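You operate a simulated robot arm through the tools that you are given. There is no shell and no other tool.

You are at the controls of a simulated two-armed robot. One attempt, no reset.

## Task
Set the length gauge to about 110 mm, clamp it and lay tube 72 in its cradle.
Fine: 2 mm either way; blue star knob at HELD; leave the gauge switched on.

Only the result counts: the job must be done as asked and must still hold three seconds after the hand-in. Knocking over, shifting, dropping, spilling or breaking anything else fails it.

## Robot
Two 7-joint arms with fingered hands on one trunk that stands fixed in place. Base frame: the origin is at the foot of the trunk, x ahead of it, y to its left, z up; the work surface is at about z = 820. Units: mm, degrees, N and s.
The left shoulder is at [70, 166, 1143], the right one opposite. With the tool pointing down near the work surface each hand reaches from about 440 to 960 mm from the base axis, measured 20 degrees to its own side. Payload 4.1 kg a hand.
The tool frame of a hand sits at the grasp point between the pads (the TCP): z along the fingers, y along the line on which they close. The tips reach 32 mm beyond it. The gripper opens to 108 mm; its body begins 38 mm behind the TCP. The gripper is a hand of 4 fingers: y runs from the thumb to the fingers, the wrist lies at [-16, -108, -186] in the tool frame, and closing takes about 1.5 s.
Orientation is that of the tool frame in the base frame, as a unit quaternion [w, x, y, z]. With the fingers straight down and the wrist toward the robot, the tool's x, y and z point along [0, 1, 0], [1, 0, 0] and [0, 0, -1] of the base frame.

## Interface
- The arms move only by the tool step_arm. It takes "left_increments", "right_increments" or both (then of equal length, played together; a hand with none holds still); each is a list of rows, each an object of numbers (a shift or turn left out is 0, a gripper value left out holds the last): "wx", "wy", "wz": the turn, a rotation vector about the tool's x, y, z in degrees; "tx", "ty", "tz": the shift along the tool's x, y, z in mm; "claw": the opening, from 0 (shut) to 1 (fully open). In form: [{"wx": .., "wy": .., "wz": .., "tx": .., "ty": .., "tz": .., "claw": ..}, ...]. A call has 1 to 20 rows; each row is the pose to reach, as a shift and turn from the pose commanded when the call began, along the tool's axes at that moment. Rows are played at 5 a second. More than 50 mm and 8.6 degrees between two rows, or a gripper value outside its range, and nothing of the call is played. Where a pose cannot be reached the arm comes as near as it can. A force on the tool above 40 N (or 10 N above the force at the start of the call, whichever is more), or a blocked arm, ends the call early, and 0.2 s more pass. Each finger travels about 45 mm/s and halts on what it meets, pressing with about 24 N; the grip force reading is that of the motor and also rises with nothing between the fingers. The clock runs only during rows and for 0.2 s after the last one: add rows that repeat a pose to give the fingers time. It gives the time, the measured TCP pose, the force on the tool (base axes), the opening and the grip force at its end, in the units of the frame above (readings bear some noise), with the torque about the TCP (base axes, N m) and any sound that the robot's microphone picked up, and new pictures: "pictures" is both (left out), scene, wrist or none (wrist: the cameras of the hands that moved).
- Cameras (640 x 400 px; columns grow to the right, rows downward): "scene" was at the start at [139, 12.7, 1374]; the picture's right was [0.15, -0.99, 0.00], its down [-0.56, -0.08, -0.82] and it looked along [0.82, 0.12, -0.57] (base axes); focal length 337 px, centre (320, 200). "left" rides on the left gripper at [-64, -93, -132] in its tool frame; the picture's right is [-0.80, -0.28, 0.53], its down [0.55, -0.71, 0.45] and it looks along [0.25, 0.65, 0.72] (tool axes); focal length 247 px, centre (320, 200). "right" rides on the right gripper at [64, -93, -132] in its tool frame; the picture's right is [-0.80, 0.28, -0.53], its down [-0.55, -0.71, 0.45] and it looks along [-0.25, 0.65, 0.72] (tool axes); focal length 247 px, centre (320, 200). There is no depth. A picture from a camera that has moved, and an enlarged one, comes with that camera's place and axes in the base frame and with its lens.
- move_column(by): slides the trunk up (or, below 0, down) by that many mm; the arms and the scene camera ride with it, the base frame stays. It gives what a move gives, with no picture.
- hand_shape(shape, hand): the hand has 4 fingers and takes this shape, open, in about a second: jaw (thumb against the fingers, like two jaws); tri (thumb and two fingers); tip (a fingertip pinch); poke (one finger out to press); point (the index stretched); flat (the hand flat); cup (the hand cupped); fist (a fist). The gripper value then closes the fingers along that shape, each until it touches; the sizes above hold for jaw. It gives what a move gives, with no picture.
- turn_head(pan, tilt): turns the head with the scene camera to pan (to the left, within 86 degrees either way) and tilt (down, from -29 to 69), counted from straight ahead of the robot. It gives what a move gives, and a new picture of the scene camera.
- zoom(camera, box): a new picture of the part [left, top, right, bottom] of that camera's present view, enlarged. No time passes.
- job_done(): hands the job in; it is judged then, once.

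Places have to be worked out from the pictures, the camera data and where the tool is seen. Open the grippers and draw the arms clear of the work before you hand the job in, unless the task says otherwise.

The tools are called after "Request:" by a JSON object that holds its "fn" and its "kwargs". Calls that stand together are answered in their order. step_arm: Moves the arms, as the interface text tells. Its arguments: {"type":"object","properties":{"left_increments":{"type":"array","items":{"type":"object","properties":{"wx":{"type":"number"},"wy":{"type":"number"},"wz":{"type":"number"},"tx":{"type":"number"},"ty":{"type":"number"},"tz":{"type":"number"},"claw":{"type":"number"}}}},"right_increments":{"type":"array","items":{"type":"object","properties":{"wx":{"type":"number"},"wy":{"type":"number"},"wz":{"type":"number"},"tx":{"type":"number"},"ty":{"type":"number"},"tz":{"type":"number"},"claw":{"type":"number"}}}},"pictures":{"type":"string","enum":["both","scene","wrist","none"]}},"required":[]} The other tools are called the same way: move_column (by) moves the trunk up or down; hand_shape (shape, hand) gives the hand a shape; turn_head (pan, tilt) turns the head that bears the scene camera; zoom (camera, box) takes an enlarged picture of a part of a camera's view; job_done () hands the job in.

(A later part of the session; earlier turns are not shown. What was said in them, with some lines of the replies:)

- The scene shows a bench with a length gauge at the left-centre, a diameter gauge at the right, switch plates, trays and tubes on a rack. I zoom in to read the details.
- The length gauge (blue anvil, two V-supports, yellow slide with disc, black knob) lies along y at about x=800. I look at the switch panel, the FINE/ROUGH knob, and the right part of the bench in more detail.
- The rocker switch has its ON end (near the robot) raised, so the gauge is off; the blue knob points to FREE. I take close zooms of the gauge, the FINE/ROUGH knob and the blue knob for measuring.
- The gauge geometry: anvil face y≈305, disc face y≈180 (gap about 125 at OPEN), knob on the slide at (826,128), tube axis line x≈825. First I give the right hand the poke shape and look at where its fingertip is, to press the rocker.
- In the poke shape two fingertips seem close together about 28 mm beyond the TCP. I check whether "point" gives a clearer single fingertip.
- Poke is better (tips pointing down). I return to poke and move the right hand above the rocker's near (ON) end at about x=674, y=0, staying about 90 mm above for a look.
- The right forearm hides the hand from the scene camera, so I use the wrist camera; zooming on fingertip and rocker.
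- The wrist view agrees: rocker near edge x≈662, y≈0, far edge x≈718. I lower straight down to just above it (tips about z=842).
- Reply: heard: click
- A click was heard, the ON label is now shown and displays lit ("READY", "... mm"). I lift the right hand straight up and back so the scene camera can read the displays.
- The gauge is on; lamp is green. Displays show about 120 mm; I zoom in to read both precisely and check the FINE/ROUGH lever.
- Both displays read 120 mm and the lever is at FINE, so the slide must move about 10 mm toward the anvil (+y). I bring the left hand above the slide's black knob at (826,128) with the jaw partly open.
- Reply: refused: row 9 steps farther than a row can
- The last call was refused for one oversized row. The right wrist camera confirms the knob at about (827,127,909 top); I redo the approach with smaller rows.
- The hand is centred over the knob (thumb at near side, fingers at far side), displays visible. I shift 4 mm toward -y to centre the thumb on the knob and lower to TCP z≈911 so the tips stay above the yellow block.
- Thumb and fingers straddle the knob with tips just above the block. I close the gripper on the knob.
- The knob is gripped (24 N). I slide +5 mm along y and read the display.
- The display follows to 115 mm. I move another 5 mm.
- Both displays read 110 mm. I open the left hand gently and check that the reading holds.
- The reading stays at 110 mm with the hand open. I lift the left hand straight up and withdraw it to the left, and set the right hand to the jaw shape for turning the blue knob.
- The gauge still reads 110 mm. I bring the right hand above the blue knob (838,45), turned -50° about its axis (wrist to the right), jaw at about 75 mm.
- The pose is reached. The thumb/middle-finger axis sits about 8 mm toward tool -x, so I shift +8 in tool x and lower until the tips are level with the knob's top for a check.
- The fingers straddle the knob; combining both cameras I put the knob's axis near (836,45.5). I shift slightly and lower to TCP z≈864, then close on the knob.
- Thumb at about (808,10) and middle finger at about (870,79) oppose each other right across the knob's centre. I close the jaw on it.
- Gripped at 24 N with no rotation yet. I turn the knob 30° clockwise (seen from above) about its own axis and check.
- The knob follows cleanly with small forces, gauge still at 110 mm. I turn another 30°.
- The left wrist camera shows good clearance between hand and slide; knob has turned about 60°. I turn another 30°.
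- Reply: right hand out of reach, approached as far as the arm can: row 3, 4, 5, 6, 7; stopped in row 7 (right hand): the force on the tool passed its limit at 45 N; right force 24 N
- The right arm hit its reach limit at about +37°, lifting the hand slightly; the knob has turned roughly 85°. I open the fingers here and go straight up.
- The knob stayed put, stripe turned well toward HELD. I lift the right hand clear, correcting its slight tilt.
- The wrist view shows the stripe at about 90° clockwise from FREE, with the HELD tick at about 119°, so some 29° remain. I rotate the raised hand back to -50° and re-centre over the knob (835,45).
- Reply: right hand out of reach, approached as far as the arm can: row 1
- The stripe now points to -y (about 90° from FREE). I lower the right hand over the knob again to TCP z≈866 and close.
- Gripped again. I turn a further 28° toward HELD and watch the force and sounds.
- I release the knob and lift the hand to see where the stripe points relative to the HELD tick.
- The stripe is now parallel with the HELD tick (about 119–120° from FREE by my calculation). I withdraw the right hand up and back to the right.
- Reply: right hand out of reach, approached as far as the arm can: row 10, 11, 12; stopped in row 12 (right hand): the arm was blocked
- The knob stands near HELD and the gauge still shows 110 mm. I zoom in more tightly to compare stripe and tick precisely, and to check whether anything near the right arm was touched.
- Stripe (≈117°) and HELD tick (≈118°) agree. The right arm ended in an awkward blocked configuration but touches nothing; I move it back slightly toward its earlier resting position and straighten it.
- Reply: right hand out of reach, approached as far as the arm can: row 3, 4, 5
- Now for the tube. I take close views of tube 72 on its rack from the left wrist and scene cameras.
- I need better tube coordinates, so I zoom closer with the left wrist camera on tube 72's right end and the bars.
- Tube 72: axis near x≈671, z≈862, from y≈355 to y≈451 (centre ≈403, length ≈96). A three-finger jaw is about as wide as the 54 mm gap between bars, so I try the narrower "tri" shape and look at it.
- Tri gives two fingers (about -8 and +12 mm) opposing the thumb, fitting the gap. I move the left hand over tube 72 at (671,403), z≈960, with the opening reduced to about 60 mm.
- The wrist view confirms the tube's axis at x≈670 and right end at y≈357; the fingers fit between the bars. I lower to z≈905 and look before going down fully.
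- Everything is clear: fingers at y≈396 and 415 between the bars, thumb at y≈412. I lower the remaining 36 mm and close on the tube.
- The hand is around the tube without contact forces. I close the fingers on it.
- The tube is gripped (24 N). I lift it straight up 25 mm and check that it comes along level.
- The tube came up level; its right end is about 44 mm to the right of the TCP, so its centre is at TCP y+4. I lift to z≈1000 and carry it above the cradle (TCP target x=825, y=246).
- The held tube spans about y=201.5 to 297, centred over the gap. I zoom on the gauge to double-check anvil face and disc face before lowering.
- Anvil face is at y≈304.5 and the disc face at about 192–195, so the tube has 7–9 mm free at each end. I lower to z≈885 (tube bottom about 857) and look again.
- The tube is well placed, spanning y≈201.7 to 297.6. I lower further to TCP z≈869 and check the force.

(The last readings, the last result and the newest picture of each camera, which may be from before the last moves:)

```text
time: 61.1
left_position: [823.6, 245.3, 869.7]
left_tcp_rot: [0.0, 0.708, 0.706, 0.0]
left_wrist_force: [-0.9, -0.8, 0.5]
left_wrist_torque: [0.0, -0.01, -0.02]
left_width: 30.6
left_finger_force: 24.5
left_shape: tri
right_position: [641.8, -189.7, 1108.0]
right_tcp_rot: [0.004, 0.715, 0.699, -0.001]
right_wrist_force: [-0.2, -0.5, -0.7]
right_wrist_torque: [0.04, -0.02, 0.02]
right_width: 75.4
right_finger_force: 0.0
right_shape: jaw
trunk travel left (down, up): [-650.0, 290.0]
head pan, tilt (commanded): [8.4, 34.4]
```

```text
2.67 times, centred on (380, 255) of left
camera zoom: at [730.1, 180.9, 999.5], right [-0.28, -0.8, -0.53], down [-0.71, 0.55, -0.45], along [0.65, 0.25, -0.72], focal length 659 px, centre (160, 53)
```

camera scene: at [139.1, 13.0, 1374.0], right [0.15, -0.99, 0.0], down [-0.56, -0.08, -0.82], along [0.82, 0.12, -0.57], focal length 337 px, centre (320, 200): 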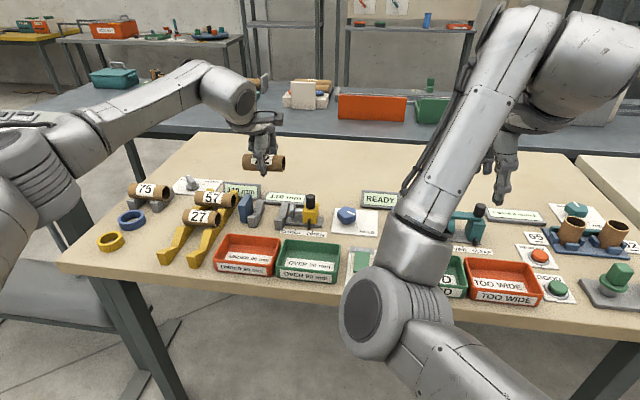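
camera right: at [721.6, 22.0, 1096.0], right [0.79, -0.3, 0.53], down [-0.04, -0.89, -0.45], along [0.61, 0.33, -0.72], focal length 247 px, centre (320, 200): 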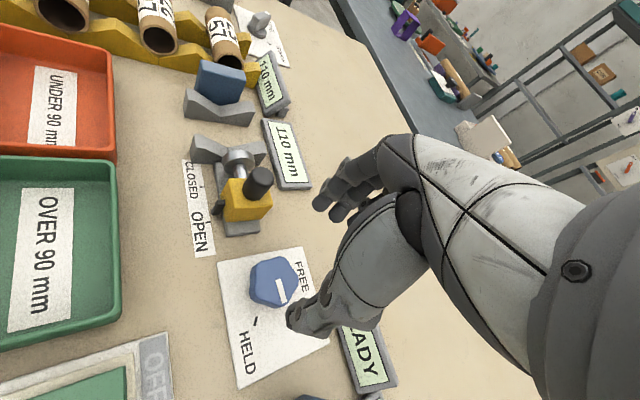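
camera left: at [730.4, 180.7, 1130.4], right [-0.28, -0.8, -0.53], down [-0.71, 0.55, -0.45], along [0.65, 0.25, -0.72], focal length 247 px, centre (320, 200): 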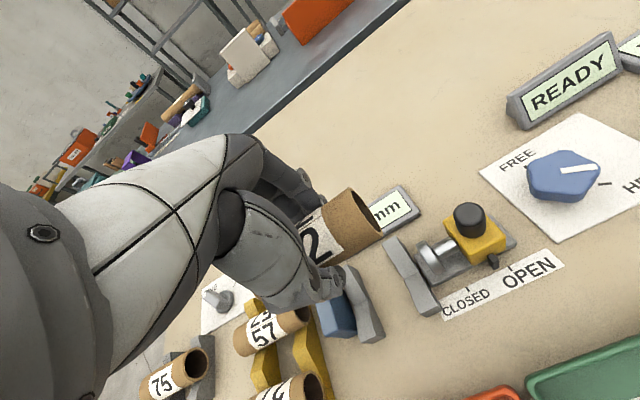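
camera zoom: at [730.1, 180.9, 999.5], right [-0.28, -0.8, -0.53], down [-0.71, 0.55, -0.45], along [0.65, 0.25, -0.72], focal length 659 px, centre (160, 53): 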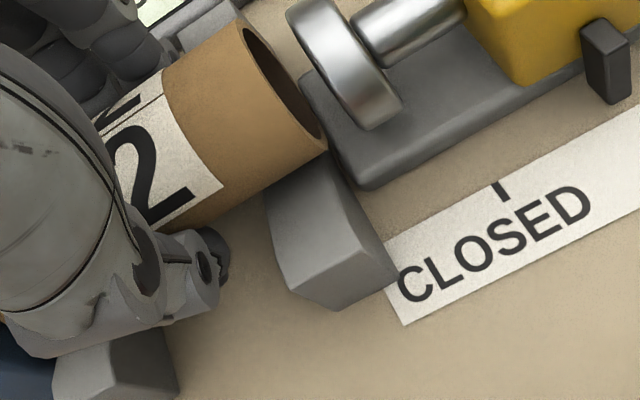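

No contact yet. I continue down 5 mm in small rows.

Request:
{"fn": "step_arm", "kwargs": {"left_increments": [{"tz": 1.5}, {"tz": 3}, {"tz": 4.5}, {"tz": 5}, {"tz": 5}], "pictures": "none"}}

Request:
{"fn": "zoom", "kwargs": {"camera": "scene", "box": [220, 160, 320, 235]}}

```text
time: 62.3
left_position: [823.1, 244.3, 863.8]
left_tcp_rot: [0.001, 0.707, 0.707, 0.0]
left_wrist_force: [-1.0, 0.7, 4.2]
left_wrist_torque: [0.05, -0.02, 0.01]
left_width: 30.7
left_finger_force: 24.4
left_shape: tri
right_position: [641.1, -188.4, 1107.8]
right_tcp_rot: [0.005, 0.715, 0.7, -0.001]
right_wrist_force: [0.0, -0.3, 0.5]
right_wrist_torque: [0.01, -0.02, -0.03]
right_width: 75.6
right_finger_force: 0.0
right_shape: jaw
trunk travel left (down, up): [-650.0, 290.0]
head pan, tilt (commanded): [8.4, 34.4]
```

```text
5.33 times, centred on (270, 198) of scene
camera zoom: at [138.4, 12.6, 1374.1], right [0.15, -0.99, 0.0], down [-0.56, -0.08, -0.83], along [0.82, 0.12, -0.56], focal length 1797 px, centre (587, 213)
```

zoom: 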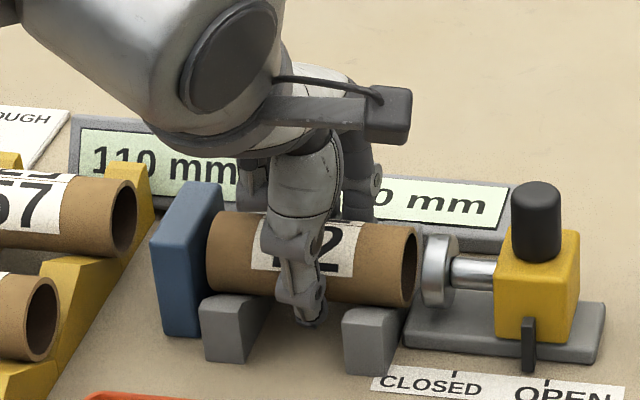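

Contact: +4.2 N upward, so the tube rests on the V's. I press 1 mm more to seat it and then open the fingers slowly.

Request:
{"fn": "step_arm", "kwargs": {"left_increments": [{"tz": 1}, {"tz": 1}, {"tz": 1, "claw": 0.3}, {"tz": 1, "claw": 0.34}, {"tz": 1, "claw": 0.4}, {"tz": 1, "claw": 0.46}, {"tz": 1, "claw": 0.52}, {"tz": 1, "claw": 0.56}, {"tz": 1, "claw": 0.56}], "pictures": "none"}}

Request:
{"fn": "zoom", "kwargs": {"camera": "scene", "box": [220, 160, 320, 235]}}

Request:
{"fn": "zoom", "kwargs": {"camera": "left", "box": [240, 160, 480, 330]}}

```text
time: 64.3
left_position: [823.9, 246.1, 862.4]
left_tcp_rot: [0.0, 0.708, 0.707, 0.0]
left_wrist_force: [0.1, -0.6, 1.0]
left_wrist_torque: [0.06, -0.02, 0.02]
left_width: 60.0
left_finger_force: 0.0
left_shape: tri
right_position: [641.6, -189.0, 1108.3]
right_tcp_rot: [0.005, 0.716, 0.699, -0.001]
right_wrist_force: [-0.1, -0.7, 0.5]
right_wrist_torque: [-0.01, -0.02, 0.0]
right_width: 75.3
right_finger_force: 0.0
right_shape: jaw
trunk travel left (down, up): [-650.0, 290.0]
head pan, tilt (commanded): [8.4, 34.4]
```

```text
5.33 times, centred on (270, 198) of scene
camera zoom: at [139.0, 12.6, 1374.0], right [0.15, -0.99, 0.0], down [-0.56, -0.08, -0.82], along [0.82, 0.12, -0.57], focal length 1797 px, centre (587, 213)
```

zoom: 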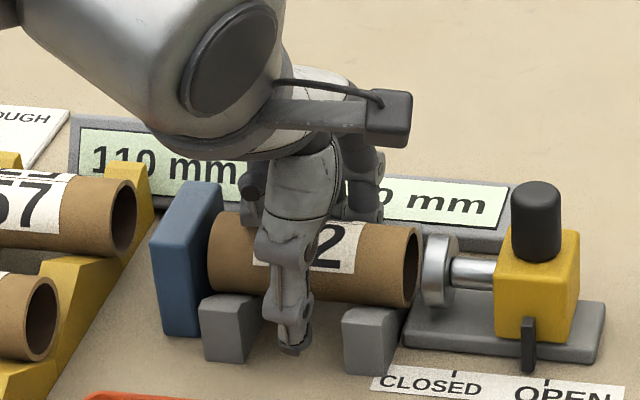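

```text
2.35 times, centred on (360, 245) of left
camera zoom: at [730.0, 181.0, 993.5], right [-0.28, -0.8, -0.53], down [-0.71, 0.55, -0.45], along [0.65, 0.25, -0.72], focal length 581 px, centre (226, 94)
```

zoom: 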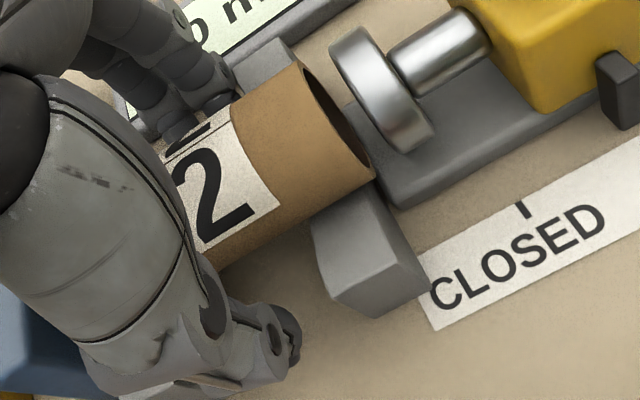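

The tube lies in the cradle with the fingers open. I raise the left hand straight up, slowly at first.

Request:
{"fn": "step_arm", "kwargs": {"left_increments": [{"tz": -5}, {"tz": -12}, {"tz": -22}, {"tz": -36}, {"tz": -55}, {"tz": -80}, {"tz": -110}, {"tz": -140}, {"tz": -140}], "pictures": "scene"}}

Request:
{"fn": "zoom", "kwargs": {"camera": "scene", "box": [220, 160, 320, 235]}}

Request:
{"fn": "zoom", "kwargs": {"camera": "left", "box": [240, 160, 520, 360]}}

```text
time: 66.3
left_position: [823.7, 244.8, 1003.6]
left_tcp_rot: [0.0, 0.708, 0.706, -0.001]
left_wrist_force: [0.1, -0.3, -0.4]
left_wrist_torque: [-0.04, -0.04, 0.01]
left_width: 60.5
left_finger_force: 0.0
left_shape: tri
right_position: [642.9, -188.7, 1108.2]
right_tcp_rot: [0.005, 0.715, 0.699, -0.001]
right_wrist_force: [0.0, 0.4, -0.3]
right_wrist_torque: [-0.01, 0.01, 0.01]
right_width: 75.4
right_finger_force: 0.1
right_shape: jaw
trunk travel left (down, up): [-650.0, 290.0]
head pan, tilt (commanded): [8.4, 34.4]
camera scene: at [139.6, 13.0, 1373.9], right [0.15, -0.99, 0.0], down [-0.56, -0.08, -0.82], along [0.82, 0.12, -0.57], focal length 337 px, centre (320, 200)
```

scene: 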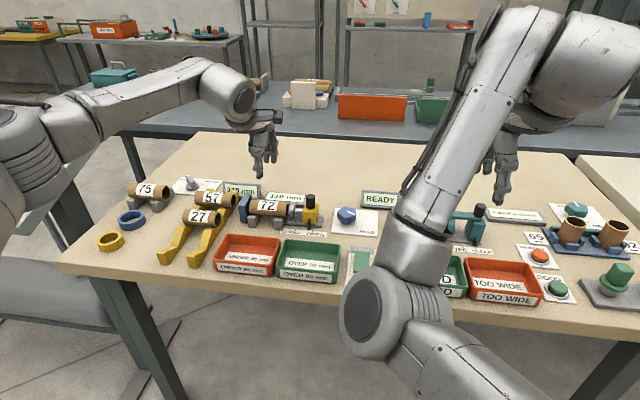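

```text
5.33 times, centred on (270, 198) of scene
camera zoom: at [139.6, 13.0, 1373.9], right [0.15, -0.99, 0.0], down [-0.56, -0.08, -0.82], along [0.82, 0.12, -0.57], focal length 1797 px, centre (587, 213)
```

zoom: 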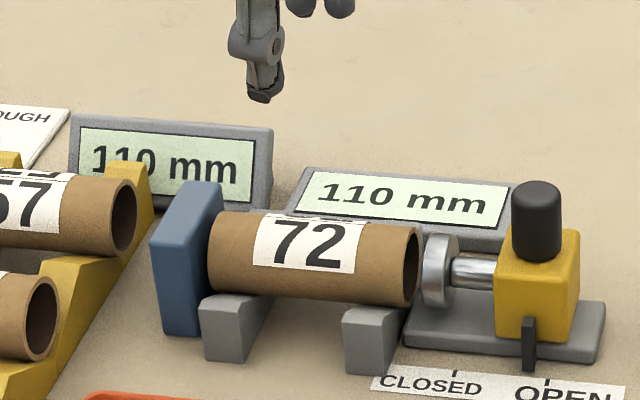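

```text
2.00 times, centred on (380, 260) of left
camera zoom: at [730.2, 181.2, 1134.0], right [-0.28, -0.8, -0.53], down [-0.71, 0.55, -0.45], along [0.65, 0.25, -0.72], focal length 494 px, centre (200, 80)
```

zoom: 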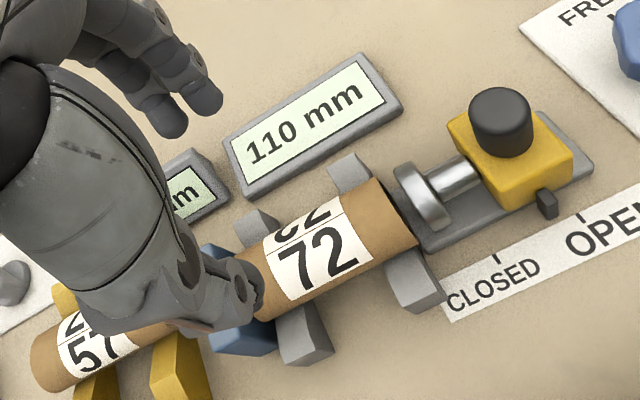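

Tube 72 lies squarely in the cradle and both displays read 110 mm. I withdraw the left hand up and back to its start place, opening both grippers.

Request:
{"fn": "step_arm", "kwargs": {"left_increments": [{"tz": -30, "claw": 0.6}, {"tz": -60}, {"tz": -90, "ty": -15}, {"tz": -105, "ty": -45, "tx": 10}, {"tz": -115, "ty": -80, "tx": 25}, {"tz": -118, "ty": -115, "tx": 40}, {"tz": -118, "ty": -150, "tx": 55}, {"tz": -118, "ty": -185, "tx": 70}, {"tz": -118, "ty": -220, "tx": 85}, {"tz": -118, "ty": -255, "tx": 98}, {"tz": -118, "ty": -290, "tx": 108}, {"tz": -118, "ty": -320, "tx": 114, "claw": 0.9}, {"tz": -118, "ty": -330, "tx": 114, "claw": 1.0}, {"tz": -118, "ty": -330, "tx": 114, "claw": 1.0}], "pictures": "scene"}}

```text
time: 69.3
left_position: [493.7, 360.7, 1119.8]
left_tcp_rot: [0.0, 0.707, 0.707, 0.0]
left_wrist_force: [0.3, -0.7, 1.0]
left_wrist_torque: [0.0, 0.01, -0.02]
left_width: 107.7
left_finger_force: 0.0
left_shape: tri
right_position: [641.6, -188.4, 1107.6]
right_tcp_rot: [0.005, 0.715, 0.699, -0.002]
right_wrist_force: [0.7, 0.0, 0.7]
right_wrist_torque: [0.0, -0.02, -0.01]
right_width: 75.6
right_finger_force: 0.0
right_shape: jaw
trunk travel left (down, up): [-650.0, 290.0]
head pan, tilt (commanded): [8.4, 34.4]
camera scene: at [139.1, 12.9, 1374.0], right [0.15, -0.99, 0.0], down [-0.56, -0.08, -0.82], along [0.82, 0.12, -0.57], focal length 337 px, centre (320, 200)
```

scene: 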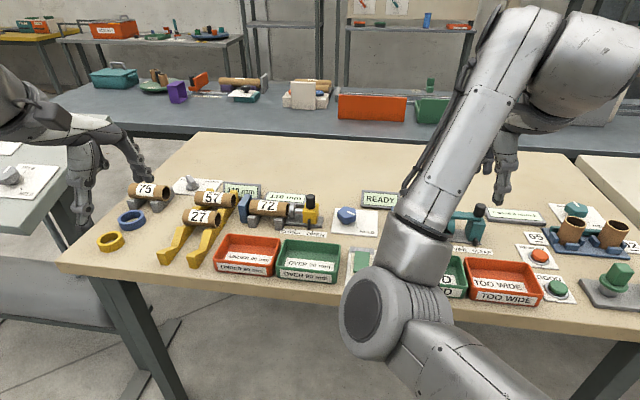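

The right arm's elbow hangs in front of the switch panel in this view; I check with the left wrist camera whether it is near anything before moving it.

Request:
{"fn": "step_arm", "kwargs": {"left_increments": [{"tx": 0}], "pictures": "wrist"}}

Request:
{"fn": "zoom", "kwargs": {"camera": "right", "box": [0, 0, 640, 400]}}

Request:
{"fn": "zoom", "kwargs": {"camera": "scene", "box": [300, 150, 520, 320]}}

```text
time: 69.7
left_position: [495.2, 360.1, 1120.2]
left_tcp_rot: [0.0, 0.708, 0.707, 0.0]
left_wrist_force: [1.0, -0.4, 0.5]
left_wrist_torque: [-0.02, 0.01, 0.02]
left_width: 107.7
left_finger_force: 0.0
left_shape: tri
right_position: [641.1, -188.3, 1108.3]
right_tcp_rot: [0.006, 0.715, 0.7, -0.002]
right_wrist_force: [-0.4, -0.2, -0.1]
right_wrist_torque: [-0.01, 0.0, -0.02]
right_width: 75.5
right_finger_force: 0.1
right_shape: jaw
trunk travel left (down, up): [-650.0, 290.0]
head pan, tilt (commanded): [8.4, 34.4]
camera left: at [400.9, 295.6, 1251.1], right [-0.28, -0.8, -0.53], down [-0.71, 0.55, -0.45], along [0.65, 0.25, -0.72], focal length 247 px, centre (320, 200)
```

left: 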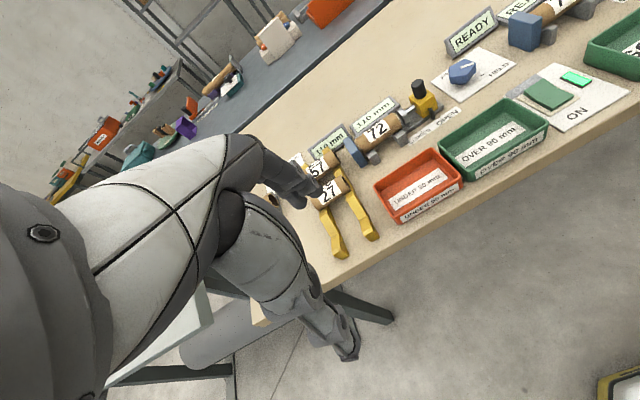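

```text
1.00 times, centred on (320, 200) of right (not enlarged: the box is as wide or as high as the picture)
camera zoom: at [550.9, -121.0, 1238.7], right [0.26, -0.8, 0.54], down [-0.72, -0.54, -0.45], along [0.65, -0.27, -0.71], focal length 247 px, centre (320, 200)
```

zoom: 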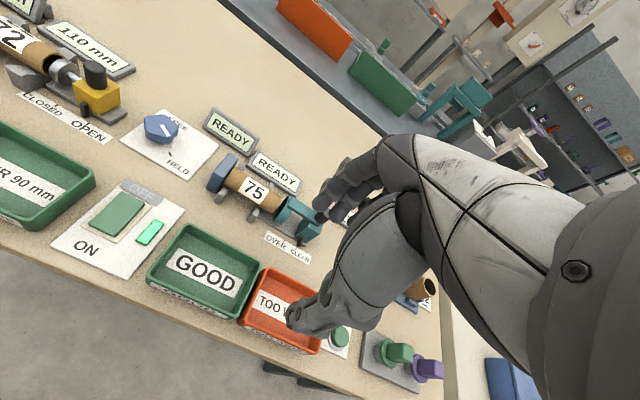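

```text
2.35 times, centred on (410, 235) of scene
camera zoom: at [139.2, 12.8, 1374.0], right [0.15, -0.99, 0.0], down [-0.56, -0.08, -0.82], along [0.82, 0.12, -0.57], focal length 793 px, centre (108, 118)
```

zoom: 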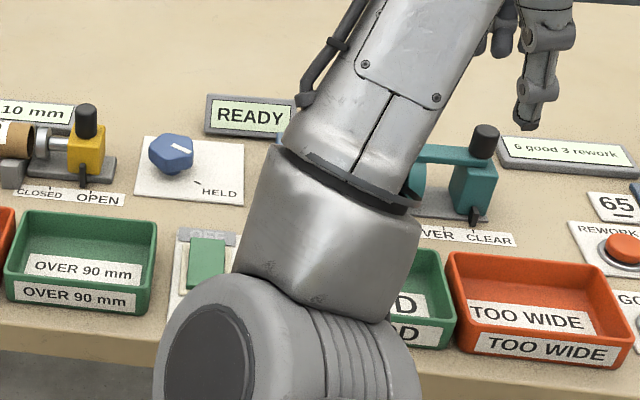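

Nothing is near the right elbow at table level; lamp is green, knob at HELD, all other parts in place. I open the right gripper fully, then take a last close look at the gauge, knob and switch.

Request:
{"fn": "step_arm", "kwargs": {"right_increments": [{"claw": 0.8}, {"claw": 1.0}, {"claw": 1.0}, {"claw": 1.0}, {"claw": 1.0}], "pictures": "none"}}

Request:
{"fn": "zoom", "kwargs": {"camera": "scene", "box": [220, 170, 380, 270]}}

Request:
{"fn": "zoom", "kwargs": {"camera": "left", "box": [280, 40, 640, 265]}}

Request:
{"fn": "zoom", "kwargs": {"camera": "right", "box": [0, 0, 200, 130]}}

```text
time: 70.9
left_position: [495.1, 360.6, 1119.8]
left_tcp_rot: [0.0, 0.708, 0.707, 0.0]
left_wrist_force: [0.0, 0.3, 0.1]
left_wrist_torque: [0.0, -0.01, -0.03]
left_width: 107.5
left_finger_force: 0.1
left_shape: tri
right_position: [641.5, -187.8, 1107.7]
right_tcp_rot: [0.005, 0.714, 0.7, -0.001]
right_wrist_force: [-0.7, -0.5, -0.8]
right_wrist_torque: [-0.02, -0.01, -0.02]
right_width: 108.0
right_finger_force: 0.1
right_shape: jaw
trunk travel left (down, up): [-650.0, 290.0]
head pan, tilt (commanded): [8.4, 34.4]
```

```text
4.00 times, centred on (300, 220) of scene
camera zoom: at [139.0, 12.8, 1374.0], right [0.15, -0.99, 0.0], down [-0.56, -0.08, -0.82], along [0.82, 0.12, -0.57], focal length 1348 px, centre (400, 120)
```

zoom: 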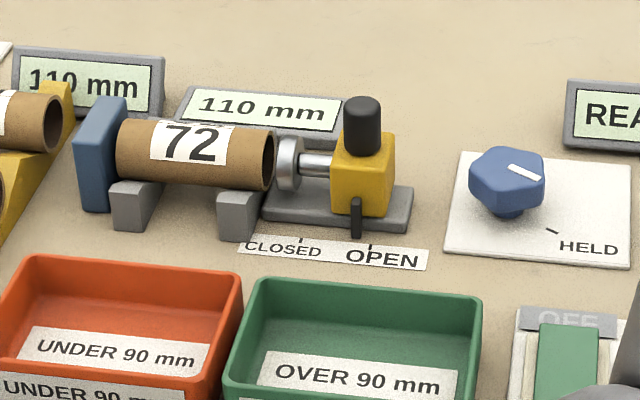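

```text
1.78 times, centred on (460, 152) of left
camera zoom: at [400.9, 295.6, 1251.2], right [-0.28, -0.8, -0.53], down [-0.71, 0.55, -0.45], along [0.65, 0.25, -0.72], focal length 439 px, centre (71, 284)
```

zoom: 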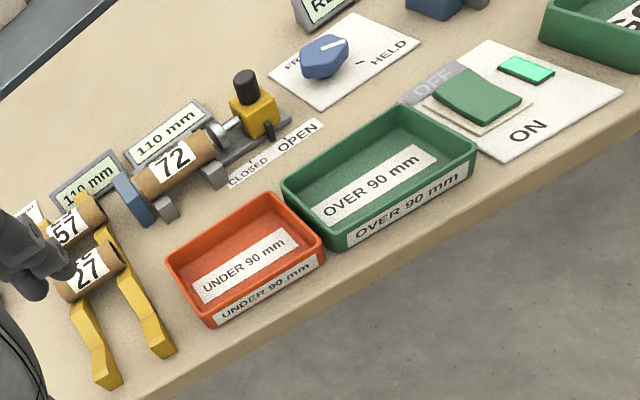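

```text
3.08 times, centred on (100, 65) of right
camera zoom: at [550.7, -121.0, 1238.8], right [0.26, -0.8, 0.54], down [-0.72, -0.54, -0.45], along [0.65, -0.27, -0.71], focal length 760 px, centre (997, 615)
```

zoom: 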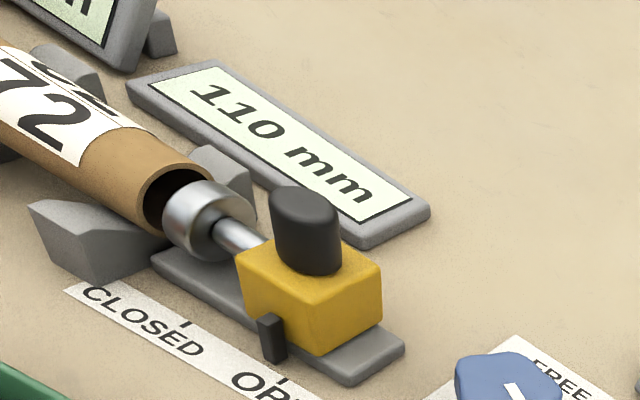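

Everything checks out:
- Both displays read 110 mm.
- The blue knob's stripe lines up with the HELD tick.
- The switch is ON and its lamp is lit.
- Tube 72 lies in the cradle, free at both ends.
- Both hands are open and clear of the work.

I hand the job in.

Request:
{"fn": "job_done", "kwargs": {}}

```text
The job is handed in.
```

The job is handed in. The length gauge is set to 110 mm and clamped, and tube 72 lies in its cradle. I don't have the judge's result yet.

- **Setting:** both displays still read 110 mm after the tube was laid in and the hands were withdrawn.
- **Clamp:** the blue star knob's stripe lines up with the HELD tick to within about 5 degrees, judged from the pictures. There was no click or other confirmation that the clamp engaged, and I did not test it by pushing the slide.
- **Tube 72:** it rests on both V-supports, with an estimated 4–7 mm free at each end.
- **Switch:** the gauge is on and its lamp is green.
- **Surroundings:** I saw nothing else moved or knocked over. Both grippers are open and held well above the bench.

While turning the blue knob, the right arm ran out of reach and stopped on its 40 N force limit. I released, re-gripped and finished the turn; the reading stayed at 110 mm.
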